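You operate a simulated robot arm through the tools that you are given. There is no shell and no other tool. Be economical: measure what you need, move in short steps, check, and stop when the job is done.

Carry out the task below with a simulated robot arm. There is one attempt and no reset: what you move stays moved.

TASK
Set the blue stop to 300.
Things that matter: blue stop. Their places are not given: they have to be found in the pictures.

It is judged by the outcome, as a careful person would: the job done as asked, and still so three seconds after it is handed in. It fails if anything else is knocked over, pushed out of place, dropped, spilled or broken.

THE ROBOT
A 7-joint arm with a two-finger parallel gripper, fixed in place. Base frame: the origin is at the foot of the arm, x ahead of it, y to its left, z up. Lengths are in mm, angles in rad, forces in N, time in s.
Its first joint turns from -1.152 to 1.152 rad. Payload 1.57 kg.
Tool frame: the origin (TCP) lies between the finger pads and is the grasp point; the fingertips stand 30 mm ahead of it; z points along the fingers, y is the line along which they close. The gripper opens to 110 mm. The fingers are 24 mm wide and 12 mm thick; the gripper's body (48 by 112 mm) begins 78 mm behind the TCP.
Orientation is told as [roll, pitch, yaw] about the base's x, y, z axes, in that order, counted from this pose: with the fingers straight down and closing along the base's y, the tool's x points along the base's -x, its y along +y and its z along -z.

THE INTERFACE
- The arm moves only by the tool play_rows. Its argument "rows" is a list of rows, each a list of 2 entries, a list of its own where there are three numbers: the shift along the tool's x, y, z in mm, then the turn, a rotation vector about the tool's x, y, z in rad. In form: [[[x, y, z], [ax, ay, az]], ...]. A call has 1 to 10 rows; each row shifts and turns the commanded pose from where the row before left it, along the tool's axes as they then stand. "gripper" is the opening, from 0 (shut) to 1 (fully open), set as the call begins (left out, the last holds). A row lasts 0.2 s, in which the tool goes at most 50 mm and 0.15 rad; a call with a longer step from one row to the next is refused whole, and so is a gripper value outside its range. A pose out of reach is approached as far as the arm can. The call stops where the force on the tool passes 40 N (or 10 N more than at its start, if that is more) or the arm is blocked; 0.2 s more then pass. The fingers move at their own pace (about 108 mm/s each) and stop on an object; they squeeze with about 25 N. The grip force told is the motor's: it shows also when the fingers shut on nothing. Time passes only in rows, and 0.2 s behind the last, so rows that do not move let the fingers close. It gives the time, the measured TCP pose, the force on the tool (base axes), the opening and the grip force at its end, in the units of the frame above (readings bear some noise), and new pictures: "show" is both (left out), scene, wrist or none.
- Cameras (640 x 400 px; columns grow to the right, rows downward): "scene" is fixed at [177.2, -398.5, 1413.8]; the picture's right is [0.68, -0.73, 0.00], its down [-0.35, -0.32, -0.88] and it looks along [0.65, 0.60, -0.47] (base axes); focal length 303 px, centre (320, 200). "wrist" rides on the gripper at [-36, 0, -80] in the tool frame; the picture's right is [0.00, -1.00, 0.00], its down [0.97, 0.00, -0.24] and it looks along [0.24, 0.00, 0.97] (tool axes); focal length 218 px, centre (320, 200).
- point_at(camera, pixels): for up to 12 pixels [column, row] of the newest picture of that camera ("zoom" is the newest enlarged one), the place [x, y, z] in the base frame of the surface seen there, good to about 2 mm. No time passes.
- zoom(camera, box): a new picture of the part [left, top, right, bottom] of that camera's present view, enlarged. No time passes.
- hand_in(): hands the job in; it is judged then, once.

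Work in short steps. Measure before you move; look again where a grasp or a placing could have gone wrong, and mend it. You have 60 turns and 120 pictures in all, the two below and enlarged ones among them. Open the gripper and draw the arm clear of the work before you hand the job in, unless the task says otherwise; then end with one line.

The tools are called after "Call:" by a JSON object that holds its "method" and its "body". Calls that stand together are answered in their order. play_rows: Moves the arm, as the interface text tells. Its arguments: {"type":"object","properties":{"rows":{"type":"array","items":{"type":"array"}},"gripper":{"type":"number"},"show":{"type":"string","enum":["both","scene","wrist","none"]}},"required":["rows"]} The other tools are called the same way: point_at (camera, pixels) gives the place of the surface under pixels of a picture; zoom (camera, box) takes an enlarged picture of a part of a camera's view; hand_in () hands the job in.

At the start:

```text
time_s: 0.0
eef_pos: [340.6, -122.8, 1287.2]
tool_rot: [0.0, -0.002, 0.0]
ft_force: [1.4, -0.4, 0.0]
grip_width: 109.9
finger_force: 0.1
```

scene: 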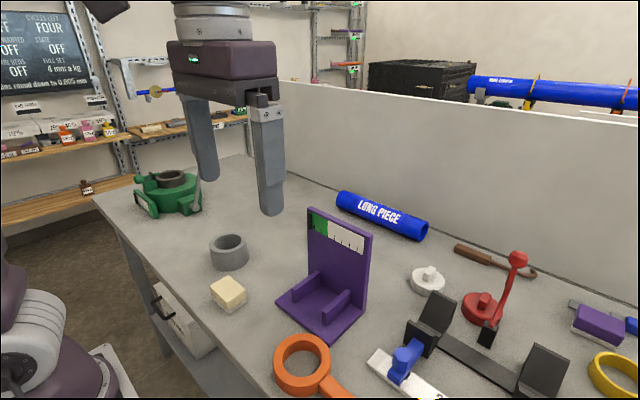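
wrist: 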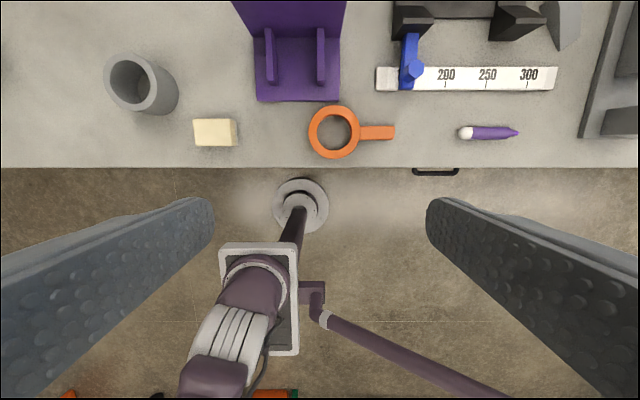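

The wrist picture shows a ruler (about 375-555, 78) with the blue stop at about column 410. I'll zoom in on it.

Call:
{"method": "zoom", "body": {"camera": "wrist", "box": [360, 0, 600, 150]}}

Call:
{"method": "zoom", "body": {"camera": "scene", "box": [340, 240, 596, 400]}}

Call:
{"method": "point_at", "body": {"camera": "wrist", "pixels": [[378, 79], [446, 85], [487, 85], [528, 85], [553, 79], [410, 85], [409, 45], [418, 70], [403, 70], [410, 60], [395, 15], [515, 20]]}}

```text
2.67 times, centred on (480, 75) of wrist
```

zoom: 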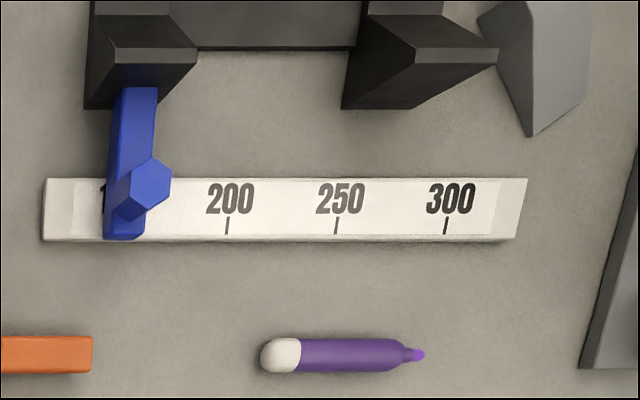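

```text
2.50 times, centred on (468, 320) of scene
```

zoom: 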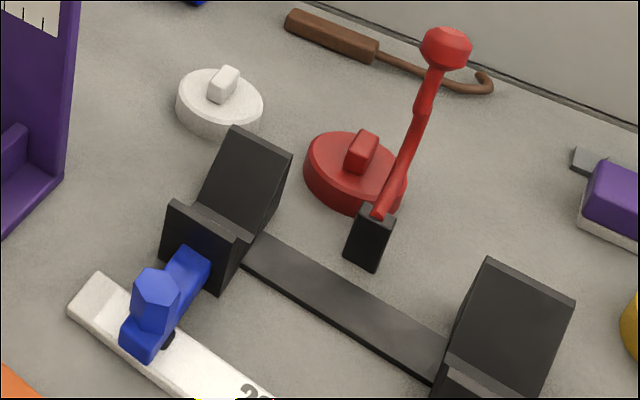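

```text
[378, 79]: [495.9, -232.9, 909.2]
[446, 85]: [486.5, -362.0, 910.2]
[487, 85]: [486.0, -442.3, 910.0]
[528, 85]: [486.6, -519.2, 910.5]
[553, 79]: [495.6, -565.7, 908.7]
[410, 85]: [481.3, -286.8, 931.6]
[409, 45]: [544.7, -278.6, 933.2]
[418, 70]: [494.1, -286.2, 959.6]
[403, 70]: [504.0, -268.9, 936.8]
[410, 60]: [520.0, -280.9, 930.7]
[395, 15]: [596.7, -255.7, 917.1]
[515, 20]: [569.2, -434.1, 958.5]
```

The ruler lies along y at x≈490, with the 300 mark near y=-519. I'll move closer over the stop to see how it is built, with the gripper high.

Call:
{"method": "play_rows", "body": {"rows": [[[-20, -40, 20], [0, 0, 0]], [[-20, -40, 20], [0, 0, 0]], [[-10, -40, 20], [0, 0, 0]], [[0, -40, 20], [0, 0, 0]], [[0, -20, 30], [0, 0, 0]], [[0, 0, 30], [0, 0, 0]], [[0, 0, 0], [0, 0, 0]]]}}

Call:
{"method": "point_at", "body": {"camera": "scene", "pixels": [[250, 290], [460, 290], [440, 320]]}}

```text
time_s: 1.6
eef_pos: [387.1, -306.5, 1147.8]
tool_rot: [0.0, 0.001, 0.0]
ft_force: [0.3, 0.4, 0.0]
grip_width: 109.9
finger_force: 0.1
```

scene: 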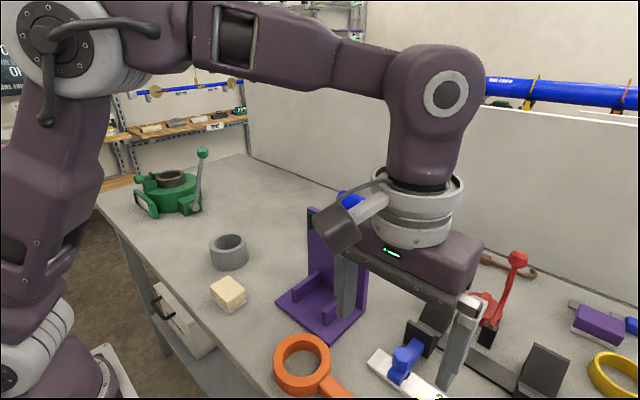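
wrist: 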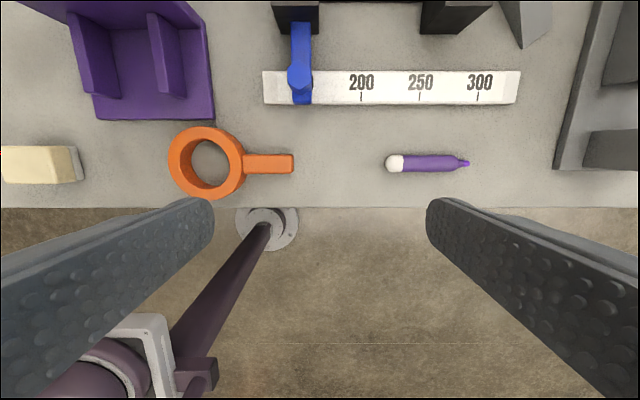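

```text
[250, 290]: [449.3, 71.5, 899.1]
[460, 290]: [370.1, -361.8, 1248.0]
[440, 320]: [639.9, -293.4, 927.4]
```

The stop is at columns 290-312 with the knob at (300, 78). I'll enlarge it and measure it.

Call:
{"method": "zoom", "body": {"camera": "wrist", "box": [250, 0, 410, 120]}}

Call:
{"method": "point_at", "body": {"camera": "wrist", "pixels": [[361, 97], [420, 97], [478, 97], [300, 70], [292, 101], [310, 101], [294, 28], [310, 28], [300, 97], [300, 40], [330, 140], [270, 85]]}}

Call:
{"method": "zoom", "body": {"camera": "scene", "box": [350, 310, 494, 400]}}

```text
3.33 times, centred on (330, 60) of wrist
```

zoom: 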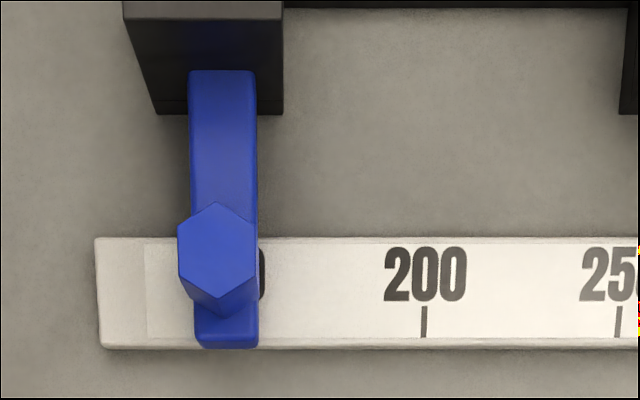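

```text
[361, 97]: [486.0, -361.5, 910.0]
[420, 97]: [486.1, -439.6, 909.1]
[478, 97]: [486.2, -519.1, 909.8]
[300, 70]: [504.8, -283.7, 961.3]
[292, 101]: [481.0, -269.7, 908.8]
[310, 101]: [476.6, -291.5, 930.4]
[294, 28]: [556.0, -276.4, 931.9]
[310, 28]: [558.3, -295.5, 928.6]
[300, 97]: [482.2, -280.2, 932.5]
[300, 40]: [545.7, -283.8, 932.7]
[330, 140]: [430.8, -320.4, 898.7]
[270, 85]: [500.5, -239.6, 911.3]
```

```text
4.44 times, centred on (422, 355) of scene
```

zoom: 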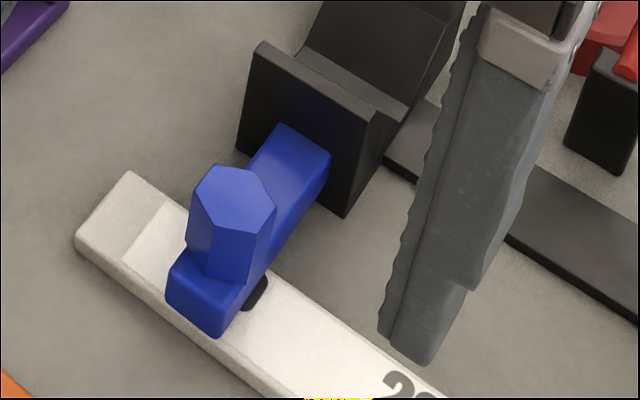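

The work surface is at z≈899. The stop bar has its top at z≈932, with y from about -270 to -294 and its centre at -283. The 150 mark extrapolates to the same place. The 300 mark is at y≈-519, which is far out, so I'll tilt the fingers forward 0.39 rad and move in above the stop.

Call:
{"method": "play_rows", "body": {"rows": [[[0, 0, 0], [0, -0.13, 0]], [[0, 0, 0], [0, -0.13, 0]], [[0, 0, 0], [0, -0.13, 0]], [[-9, 8, 42], [0, 0, 0]], [[-9, 8, 42], [0, 0, 0]], [[-8.7, 7.5, 40.5], [0, 0, 0]], [[0, 0, 0], [0, 0, 0]]], "gripper": 0.65}}

```text
time_s: 3.2
eef_pos: [462.8, -279.6, 1041.2]
tool_rot: [0.0, -0.392, 0.001]
ft_force: [-0.5, 0.0, 0.0]
grip_width: 71.5
finger_force: 0.0
```

scene: 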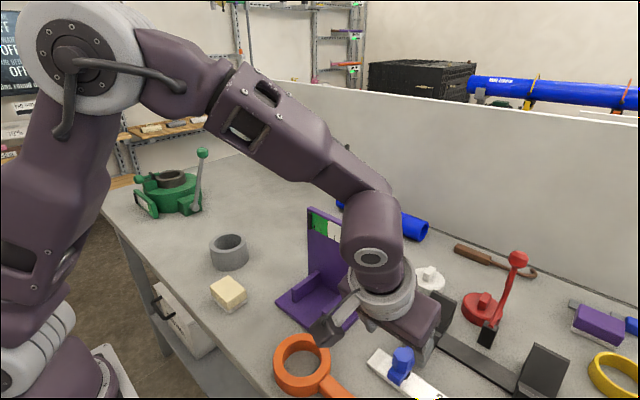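
wrist: 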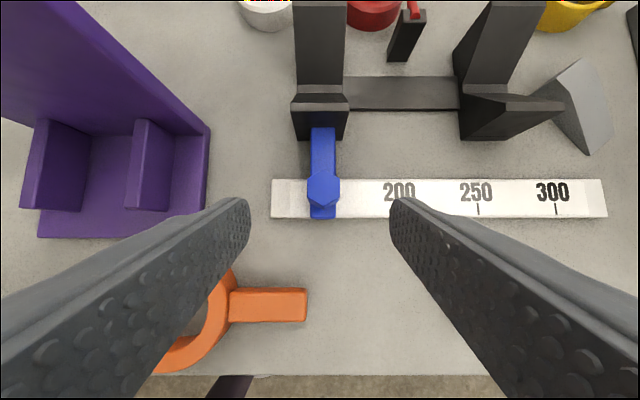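

The view is clear now. I'll measure the knob, the marks, the V-block fronts and the grey wedge at (585, 110), since the stop bar has to pass these.

Call:
{"method": "point_at", "body": {"camera": "wrist", "pixels": [[323, 188], [311, 188], [336, 188], [323, 212], [322, 132], [318, 125], [480, 130], [590, 152], [570, 95], [478, 208], [555, 208], [580, 62]]}}

Call:
{"method": "zoom", "body": {"camera": "wrist", "box": [280, 40, 620, 230]}}

```text
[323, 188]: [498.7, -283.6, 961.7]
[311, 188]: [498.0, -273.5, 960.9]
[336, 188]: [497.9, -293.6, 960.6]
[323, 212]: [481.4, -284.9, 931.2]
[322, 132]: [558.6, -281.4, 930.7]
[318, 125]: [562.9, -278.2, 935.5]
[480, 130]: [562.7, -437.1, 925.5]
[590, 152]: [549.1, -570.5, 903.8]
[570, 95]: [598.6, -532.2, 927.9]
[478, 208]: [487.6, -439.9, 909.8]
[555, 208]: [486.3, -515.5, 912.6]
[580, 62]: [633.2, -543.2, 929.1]
```

```text
1.88 times, centred on (450, 135) of wrist
```

zoom: 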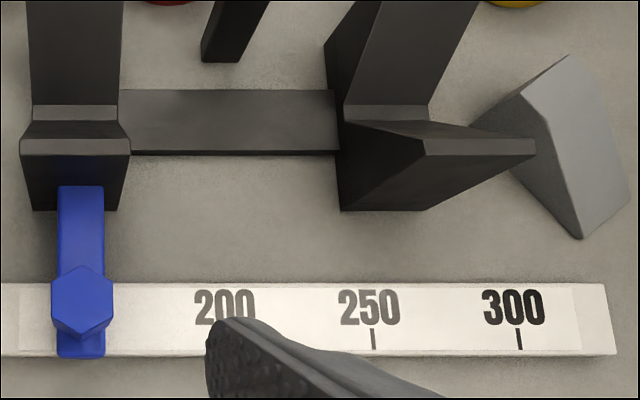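

Everything clears: the wedge is 30 mm or more away from the bar's end position. I'll descend around the knob and bar, with the fingertips ending at about z=920 above the ruler.

Call:
{"method": "play_rows", "body": {"rows": [[[1, -2, 32], [0, 0, 0]], [[1, -2, 32], [0, 0, 0]], [[2, 0, 20], [0, 0, 0]], [[0, 0, 10], [0, 0, 0]], [[0, 0, 0], [0, 0, 0]]]}}

```text
time_s: 4.4
eef_pos: [494.1, -283.1, 953.9]
tool_rot: [0.001, -0.39, 0.002]
ft_force: [-0.6, -0.3, -0.2]
grip_width: 71.5
finger_force: 0.2
```

scene: 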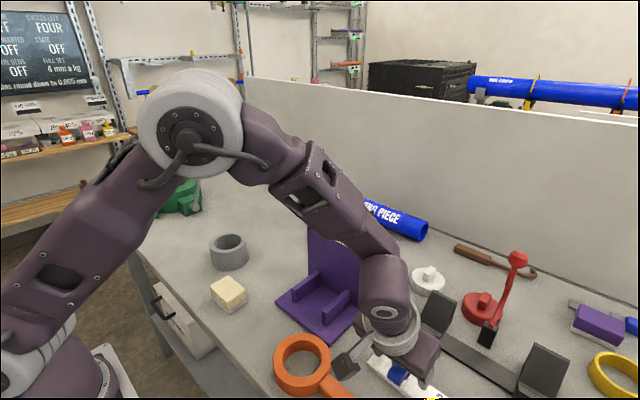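
wrist: 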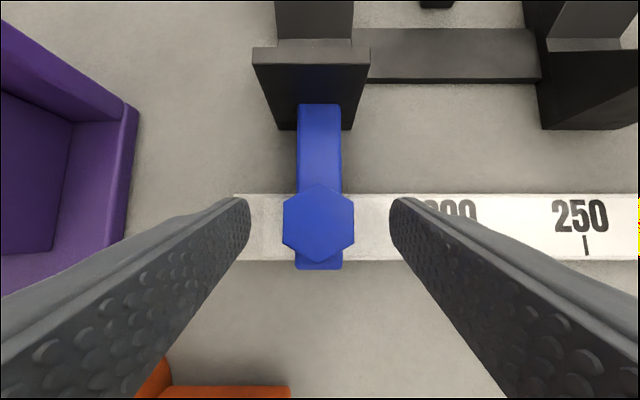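

The knob is centred between the fingers, so I'll close.

Call:
{"method": "play_rows", "body": {"rows": [[[0, 0, 0], [0, 0, 0]], [[0, 0, 0], [0, 0, 0]], [[0, 0, 0], [0, 0, 0]]], "gripper": 0, "show": "wrist"}}

```text
time_s: 5.2
eef_pos: [493.4, -283.9, 953.3]
tool_rot: [0.0, -0.391, 0.0]
ft_force: [0.4, 0.0, -2.7]
grip_width: 25.9
finger_force: 36.9
```

wrist: 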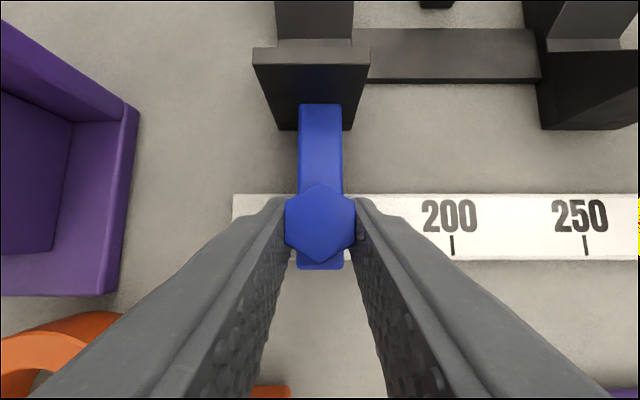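

Held at 25.9 mm. I'll try a small slide toward -y.

Call:
{"method": "play_rows", "body": {"rows": [[[0, -5, 0], [0, 0, 0]], [[0, -10, 0], [0, 0, 0]], [[0, -10, 0], [0, 0, 0]], [[0, 0, 0], [0, 0, 0]]], "show": "wrist"}}

```text
time_s: 6.2
eef_pos: [493.3, -310.1, 954.0]
tool_rot: [0.001, -0.387, 0.0]
ft_force: [5.9, 1.0, -8.6]
grip_width: 25.5
finger_force: 36.6
```

wrist: 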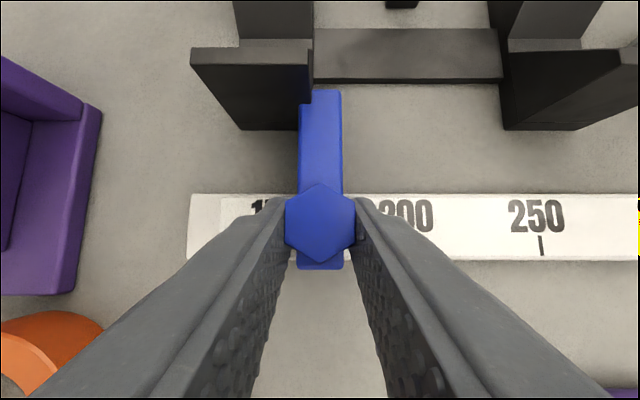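

It slides, and the V-blocks haven't moved. Before passing the second block I'll check the clearance at the bar's end.

Call:
{"method": "point_at", "body": {"camera": "wrist", "pixels": [[320, 93], [320, 98], [260, 125], [285, 110], [560, 126], [540, 110], [330, 110], [320, 215], [541, 245], [240, 75]]}}

Call:
{"method": "zoom", "body": {"camera": "wrist", "box": [180, 30, 400, 280]}}

```text
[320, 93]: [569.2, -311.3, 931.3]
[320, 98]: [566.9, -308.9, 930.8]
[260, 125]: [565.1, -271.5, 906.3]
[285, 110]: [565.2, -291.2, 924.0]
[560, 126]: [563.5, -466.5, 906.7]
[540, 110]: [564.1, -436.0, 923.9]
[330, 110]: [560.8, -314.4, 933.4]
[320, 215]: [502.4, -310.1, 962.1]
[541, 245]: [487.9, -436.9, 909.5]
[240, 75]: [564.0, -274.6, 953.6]
```

```text
1.60 times, centred on (290, 155) of wrist
```

zoom: 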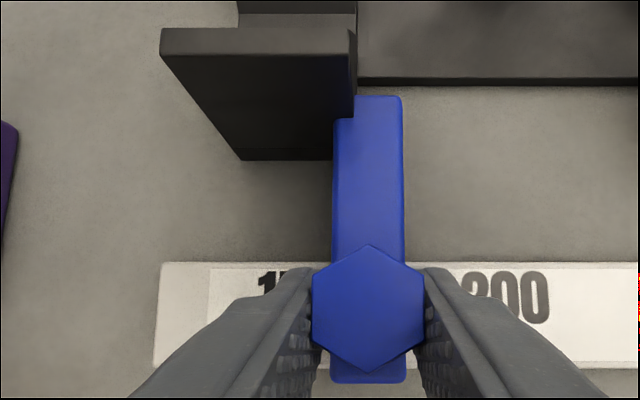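

The bar's tip (x≈570) reaches slightly past the V-block front (x≈565), yet it left the first block freely. I'll go on to just short of the second block and look.

Call:
{"method": "play_rows", "body": {"rows": [[[0, -20, 0], [0, 0, 0]], [[0, -25, 0], [0, 0, 0]], [[0, -25, 0], [0, 0, 0]], [[0, -20, 0], [0, 0, 0]], [[0, -5, 0], [0, 0, 0]], [[0, 0, 0], [0, 0, 0]]]}}

Call:
{"method": "point_at", "body": {"camera": "wrist", "pixels": [[320, 94], [330, 105], [320, 215]]}}

Call:
{"method": "zoom", "body": {"camera": "wrist", "box": [260, 0, 540, 200]}}

```text
time_s: 7.6
eef_pos: [493.2, -401.4, 953.8]
tool_rot: [0.004, -0.388, -0.002]
ft_force: [6.6, -0.3, -24.5]
grip_width: 25.7
finger_force: 37.0
```

scene: 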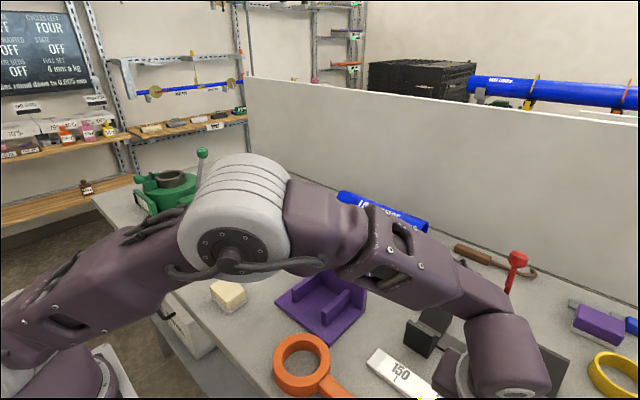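
wrist: 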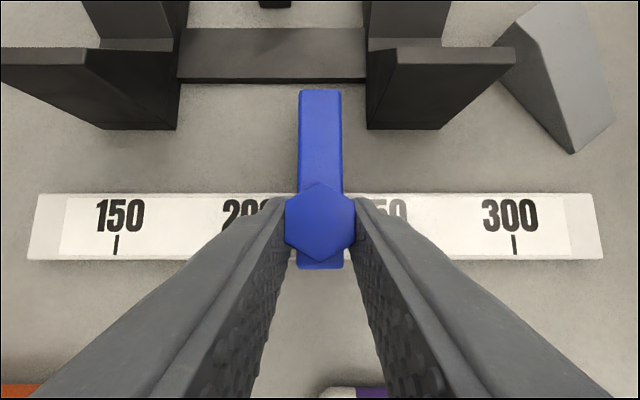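

```text
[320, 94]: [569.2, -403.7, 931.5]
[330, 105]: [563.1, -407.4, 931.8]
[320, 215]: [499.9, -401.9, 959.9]
```

```text
2.00 times, centred on (400, 100) of wrist
```

zoom: 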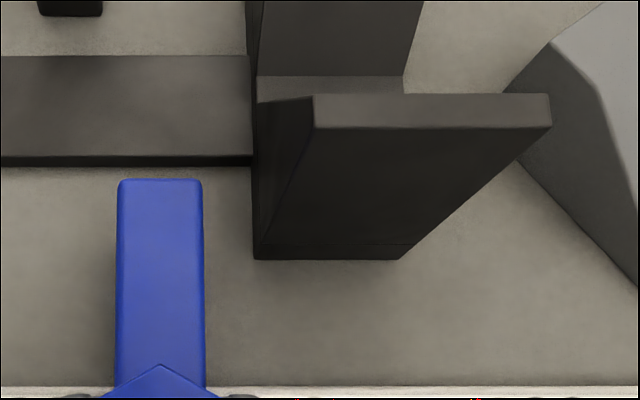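

Clear so far, but the tool is being pulled down by 24 N because the stop is held on the rail. I'll relieve that by about 1 mm and then inch toward the second block, watching the forces.

Call:
{"method": "play_rows", "body": {"rows": [[[0.4, 0, 0.9], [0, 0, 0]], [[0, 0, 0], [0, 0, 0]]], "show": "none"}}

Call:
{"method": "play_rows", "body": {"rows": [[[0, -8, 0], [0, 0, 0]], [[0, -8, 0], [0, 0, 0]], [[0, -6, 0], [0, 0, 0]], [[0, -6, 0], [0, 0, 0]], [[0, 0, 0], [0, 0, 0]]], "show": "wrist"}}

```text
time_s: 8.2
eef_pos: [493.6, -403.7, 954.1]
tool_rot: [-0.003, -0.389, 0.0]
ft_force: [-2.8, 0.5, -6.1]
grip_width: 25.9
finger_force: 36.5
```

```text
time_s: 9.4
eef_pos: [492.7, -431.6, 954.4]
tool_rot: [-0.002, -0.391, 0.0]
ft_force: [-6.8, 0.0, 13.8]
grip_width: 26.0
finger_force: 36.9
```

wrist: 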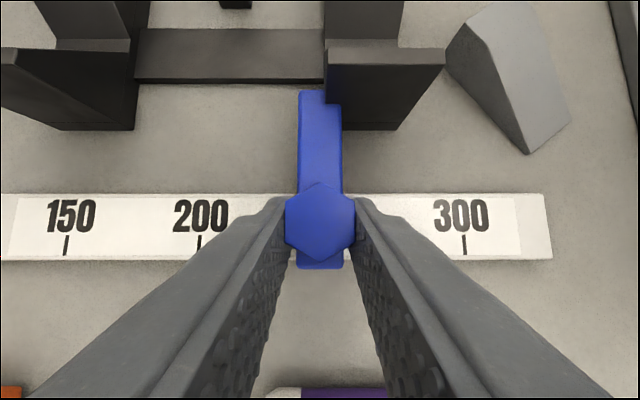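

The bar passes the block with no lateral force, and the block hasn't moved. I'll continue to about y=-505 and let off the upward force as I go.

Call:
{"method": "play_rows", "body": {"rows": [[[0, -5, -0.6], [0, 0, 0]], [[0, -12, 0], [0, 0, 0]], [[0, -12, 0], [0, 0, 0]], [[0, -8, 0], [0, 0, 0]], [[0, 0, 0], [0, 0, 0]]], "show": "none"}}

Call:
{"method": "play_rows", "body": {"rows": [[[0, -12, 0], [0, 0, 0]], [[0, -12, 0], [0, 0, 0]], [[0, -10, 0], [0, 0, 0]], [[0, 0, 0], [0, 0, 0]]], "show": "wrist"}}

```text
time_s: 10.6
eef_pos: [493.1, -467.8, 954.1]
tool_rot: [0.0, -0.39, -0.001]
ft_force: [-0.4, 0.1, 10.3]
grip_width: 25.6
finger_force: 36.9
```

```text
time_s: 11.6
eef_pos: [494.5, -501.5, 954.0]
tool_rot: [0.0, -0.39, 0.001]
ft_force: [-3.0, 0.9, 6.7]
grip_width: 25.9
finger_force: 37.2
```

wrist: 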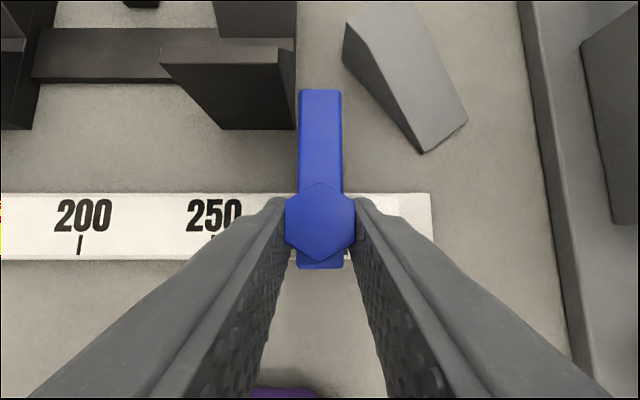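

Almost there. I'll measure the ticks, the stop and the wedge's near edge.

Call:
{"method": "point_at", "body": {"camera": "wrist", "pixels": [[79, 245], [211, 239], [320, 215], [320, 100], [301, 120], [342, 120], [350, 60], [423, 151], [380, 100], [428, 230], [299, 263], [343, 263]]}}

Call:
{"method": "zoom", "body": {"camera": "wrist", "box": [60, 170, 380, 280]}}

```text
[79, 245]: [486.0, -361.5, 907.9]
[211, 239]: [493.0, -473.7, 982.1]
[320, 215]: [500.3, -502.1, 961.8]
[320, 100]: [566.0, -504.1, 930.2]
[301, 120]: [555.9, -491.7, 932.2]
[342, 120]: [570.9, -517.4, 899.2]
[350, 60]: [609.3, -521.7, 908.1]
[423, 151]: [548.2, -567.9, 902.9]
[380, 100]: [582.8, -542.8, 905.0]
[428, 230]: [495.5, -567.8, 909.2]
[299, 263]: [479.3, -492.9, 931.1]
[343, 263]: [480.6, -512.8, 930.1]
```

```text
2.00 times, centred on (220, 225) of wrist
```

zoom: 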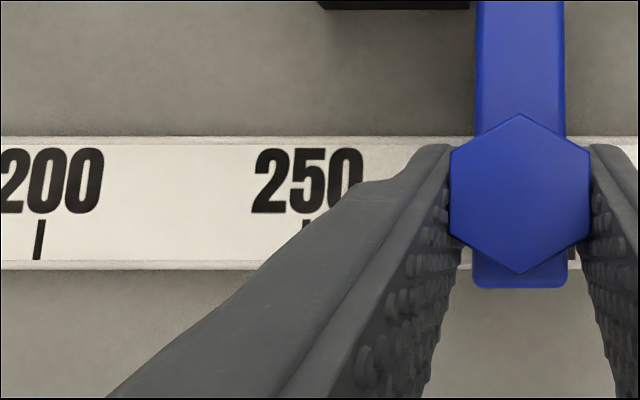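

The visual reading is about 290.9 now, so about 14.4 mm remain. The wedge edge at x=570 is at y≈-552, clear of the bar's end at about -529. I'll move 14.4 mm.

Call:
{"method": "play_rows", "body": {"rows": [[[0, -7, 0], [0, 0, 0]], [[0, -5, 0], [0, 0, 0]], [[0, -2.4, 0], [0, 0, 0]], [[0, 0, 0], [0, 0, 0]], [[0, 0, 0], [0, 0, 0]]], "show": "wrist"}}

Call:
{"method": "zoom", "body": {"camera": "wrist", "box": [0, 120, 440, 280]}}

```text
time_s: 12.8
eef_pos: [495.4, -502.4, 950.2]
tool_rot: [-0.002, -0.392, 0.0]
ft_force: [-6.9, 0.1, 31.2]
grip_width: 25.8
finger_force: 37.2
out of reach, approached as far as the arm can: row 1, 2
```

wrist: 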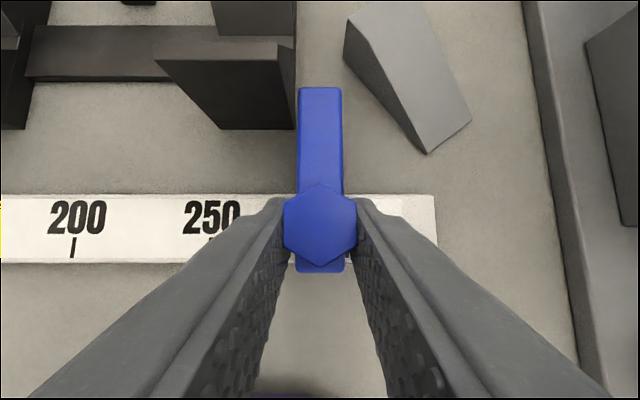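

```text
1.45 times, centred on (220, 200) of wrist
```

zoom: 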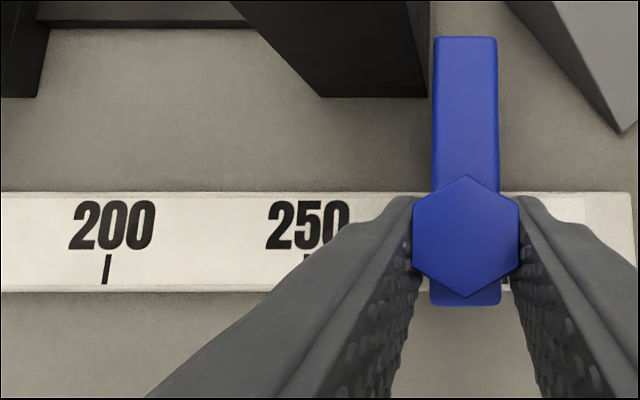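

The arm is at its reach limit at this tilt. I'll release, back off, tilt further forward to 0.65 rad so the wrist stays nearer the base, and regrip.

Call:
{"method": "play_rows", "body": {"rows": [[[0, 0, -1], [0, 0, 0]], [[0, 0, 0], [0, 0, 0]], [[0, 14.4, -10], [0, 0, 0]], [[0, 0, -40], [0, 0, 0]], [[0, 0, -40], [0, 0, 0]], [[0, 0, 0], [0, -0.13, 0]], [[0, 0, 0], [0, -0.13, 0]], [[0, 0, 0], [0, 0, 0]]], "gripper": 0.6}}

```text
time_s: 14.6
eef_pos: [459.9, -488.0, 1033.2]
tool_rot: [-0.001, -0.651, -0.002]
ft_force: [0.3, 0.1, -0.3]
grip_width: 66.0
finger_force: 0.1
```

scene: 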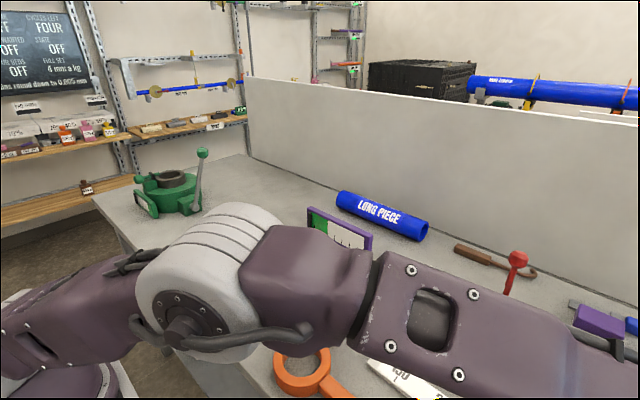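
wrist: 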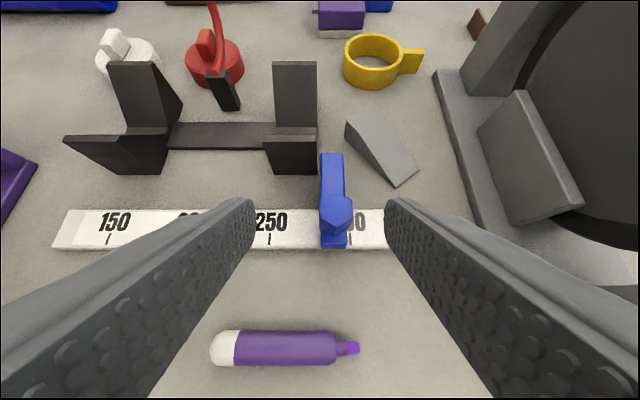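

The 300 tick shows at about (350, 241) next to the stop. I'll take precise readings.

Call:
{"method": "zoom", "body": {"camera": "wrist", "box": [250, 140, 410, 260]}}

Call:
{"method": "point_at", "body": {"camera": "wrist", "pixels": [[107, 240], [269, 240], [351, 240], [336, 205], [334, 241], [332, 165], [321, 241], [346, 241]]}}

```text
3.33 times, centred on (330, 200) of wrist
```

zoom: 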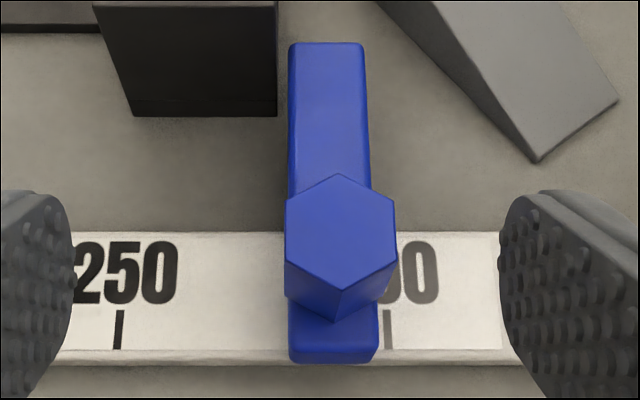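

```text
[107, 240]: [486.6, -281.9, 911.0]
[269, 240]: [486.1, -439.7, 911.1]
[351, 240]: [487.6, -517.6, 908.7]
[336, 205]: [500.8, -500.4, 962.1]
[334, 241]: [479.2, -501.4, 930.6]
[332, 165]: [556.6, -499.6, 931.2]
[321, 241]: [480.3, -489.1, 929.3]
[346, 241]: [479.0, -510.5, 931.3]
```

The 300 mark is at y≈-518.3 and the stop centre at about -501.2. I'll regrip at this tilt.

Call:
{"method": "play_rows", "body": {"rows": [[[25, -13.5, 0], [0, 0, 0]], [[0, 0, 35], [0, 0, 0]], [[0, 0, 35], [0, 0, 0]], [[0, 0, 11], [0, 0, 0]], [[0, 0, 0], [0, 0, 0]]], "show": "wrist"}}

```text
time_s: 15.8
eef_pos: [488.3, -501.8, 954.0]
tool_rot: [-0.001, -0.651, -0.001]
ft_force: [0.6, -0.4, 0.2]
grip_width: 66.2
finger_force: 0.0
```

wrist: 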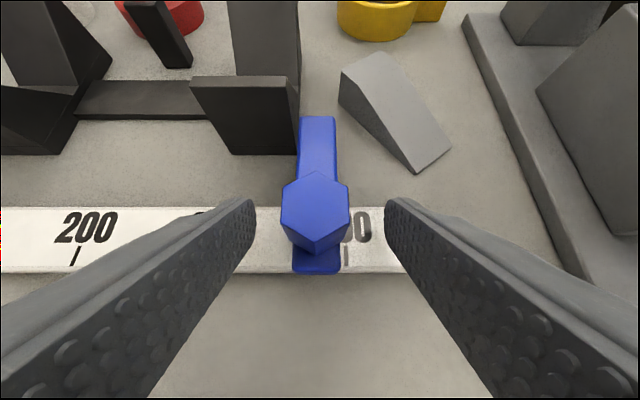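

Call:
{"method": "play_rows", "body": {"rows": [[[0, 1, 0], [0, 0, 0]], [[0, 0, 0], [0, 0, 0]], [[0, 0, 0], [0, 0, 0]], [[0, 0, 0], [0, 0, 0]]], "gripper": 0, "show": "none"}}

Call:
{"method": "play_rows", "body": {"rows": [[[0, -6, 0], [0, 0, 0]], [[0, -6, 0], [0, 0, 0]], [[0, -5, 0], [0, 0, 0]], [[0, 0, 0], [0, 0, 0]]], "show": "wrist"}}

```text
time_s: 16.8
eef_pos: [487.7, -500.3, 954.4]
tool_rot: [-0.001, -0.651, 0.002]
ft_force: [3.7, -0.1, -1.4]
grip_width: 25.8
finger_force: 37.2
```

```text
time_s: 17.8
eef_pos: [489.2, -516.3, 953.5]
tool_rot: [0.0, -0.652, 0.001]
ft_force: [-6.1, 3.9, 14.2]
grip_width: 26.0
finger_force: 36.9
```

wrist: 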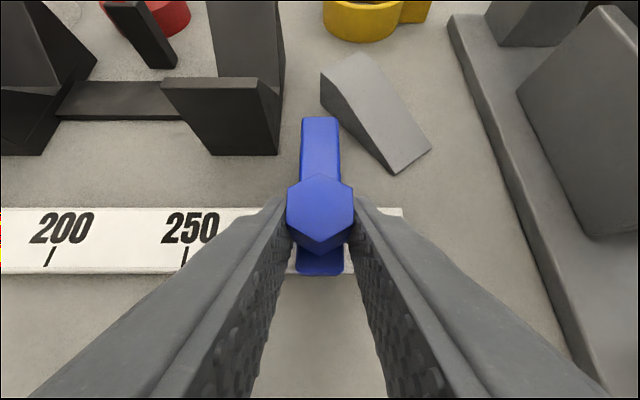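

By tick extrapolation the stop is about at 300. I'll check it closely.

Call:
{"method": "zoom", "body": {"camera": "wrist", "box": [20, 190, 420, 290]}}

Call:
{"method": "point_at", "body": {"camera": "wrist", "pixels": [[49, 257], [184, 257], [320, 205], [320, 265], [320, 130], [298, 268], [342, 268], [304, 150], [337, 150]]}}

```text
1.60 times, centred on (220, 240) of wrist
```

zoom: 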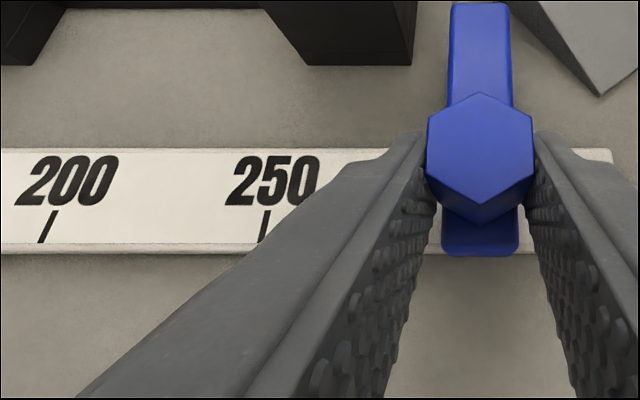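

```text
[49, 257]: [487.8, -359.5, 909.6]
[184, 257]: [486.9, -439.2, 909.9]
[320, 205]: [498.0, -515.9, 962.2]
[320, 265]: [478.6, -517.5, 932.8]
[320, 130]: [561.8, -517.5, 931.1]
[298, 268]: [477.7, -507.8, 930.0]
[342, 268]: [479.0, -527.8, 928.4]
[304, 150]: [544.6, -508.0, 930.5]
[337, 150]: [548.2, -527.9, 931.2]
```

It reads about 299.5–300. I'll release, back off straight along the fingers and check with the camera centred on the mark.

Call:
{"method": "play_rows", "body": {"rows": [[[0, 0, 0], [0, 0, 0]], [[0, 0, 0], [0, 0, 0]], [[0, 0, -25], [0, 0, 0]], [[0, 0, -35], [0, 0, 0]], [[0, 0, -20], [0, 0, 0]], [[0, 0, 0], [0, 0, 0]]], "gripper": 0.7, "show": "wrist"}}

Call:
{"method": "zoom", "body": {"camera": "wrist", "box": [220, 140, 420, 290]}}

```text
time_s: 19.2
eef_pos: [439.1, -517.6, 1016.1]
tool_rot: [0.002, -0.651, 0.0]
ft_force: [-0.2, 0.5, 0.5]
grip_width: 76.9
finger_force: 0.0
```

wrist: 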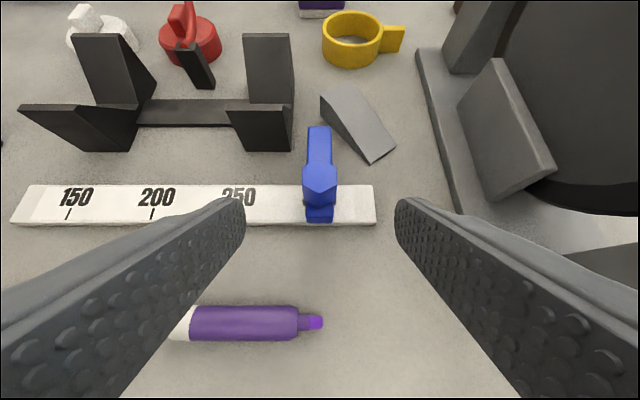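

```text
2.67 times, centred on (320, 215) of wrist
```

zoom: 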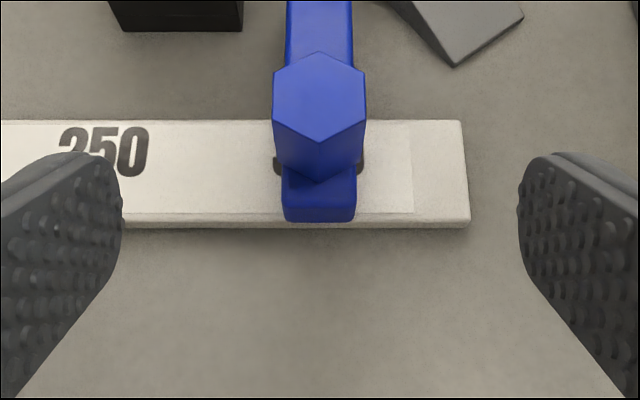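

The hidden "300" digits peek out evenly on both sides of the stop: zoom columns 273 and 364 give a centre of 318.5, against a bar centre of 319. Extrapolating the 150 and 200 ticks puts 300 at column 320.5, also on the stop's centre. Now I'll draw the arm clear and take a last look.

Call:
{"method": "play_rows", "body": {"rows": [[[0, 10, -45], [0, 0, 0]], [[0, 20, -40], [0, 0, 0]], [[0, 40, -25], [0, 0.13, 0]], [[0, 40, -20], [0, 0.13, 0]], [[0, 40, -20], [0, 0.13, 0]], [[0, 0, 0], [0, 0, 0]]]}}

Call:
{"method": "zoom", "body": {"camera": "wrist", "box": [300, 0, 640, 200]}}

```text
time_s: 20.6
eef_pos: [356.4, -365.4, 1142.7]
tool_rot: [0.001, -0.258, -0.001]
ft_force: [0.2, 0.2, 0.5]
grip_width: 77.2
finger_force: 0.1
```

scene: 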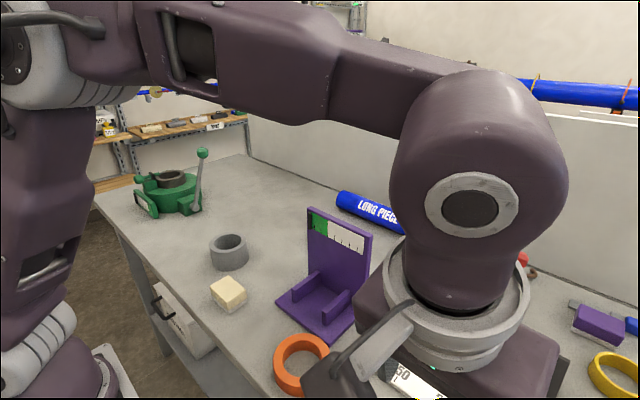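
wrist: 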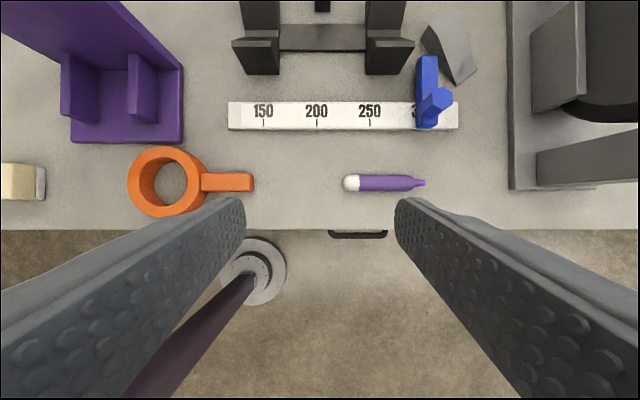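

```text
1.88 times, centred on (470, 100) of wrist
```

zoom: 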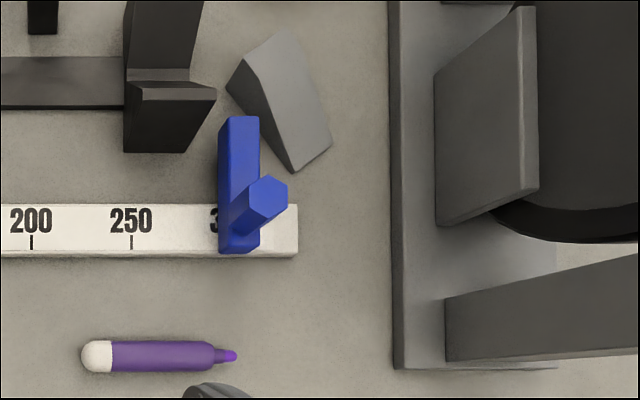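

The stop stands at 300, nothing else has moved and the arm is clear, so I'm handing in.

Call:
{"method": "hand_in", "body": {}}

```text
The job is handed in.
```

The blue stop is set to 300 on the ruler (to within about 1 by my readings), the gripper is open and the arm is clear. In the last pictures nothing else had moved.
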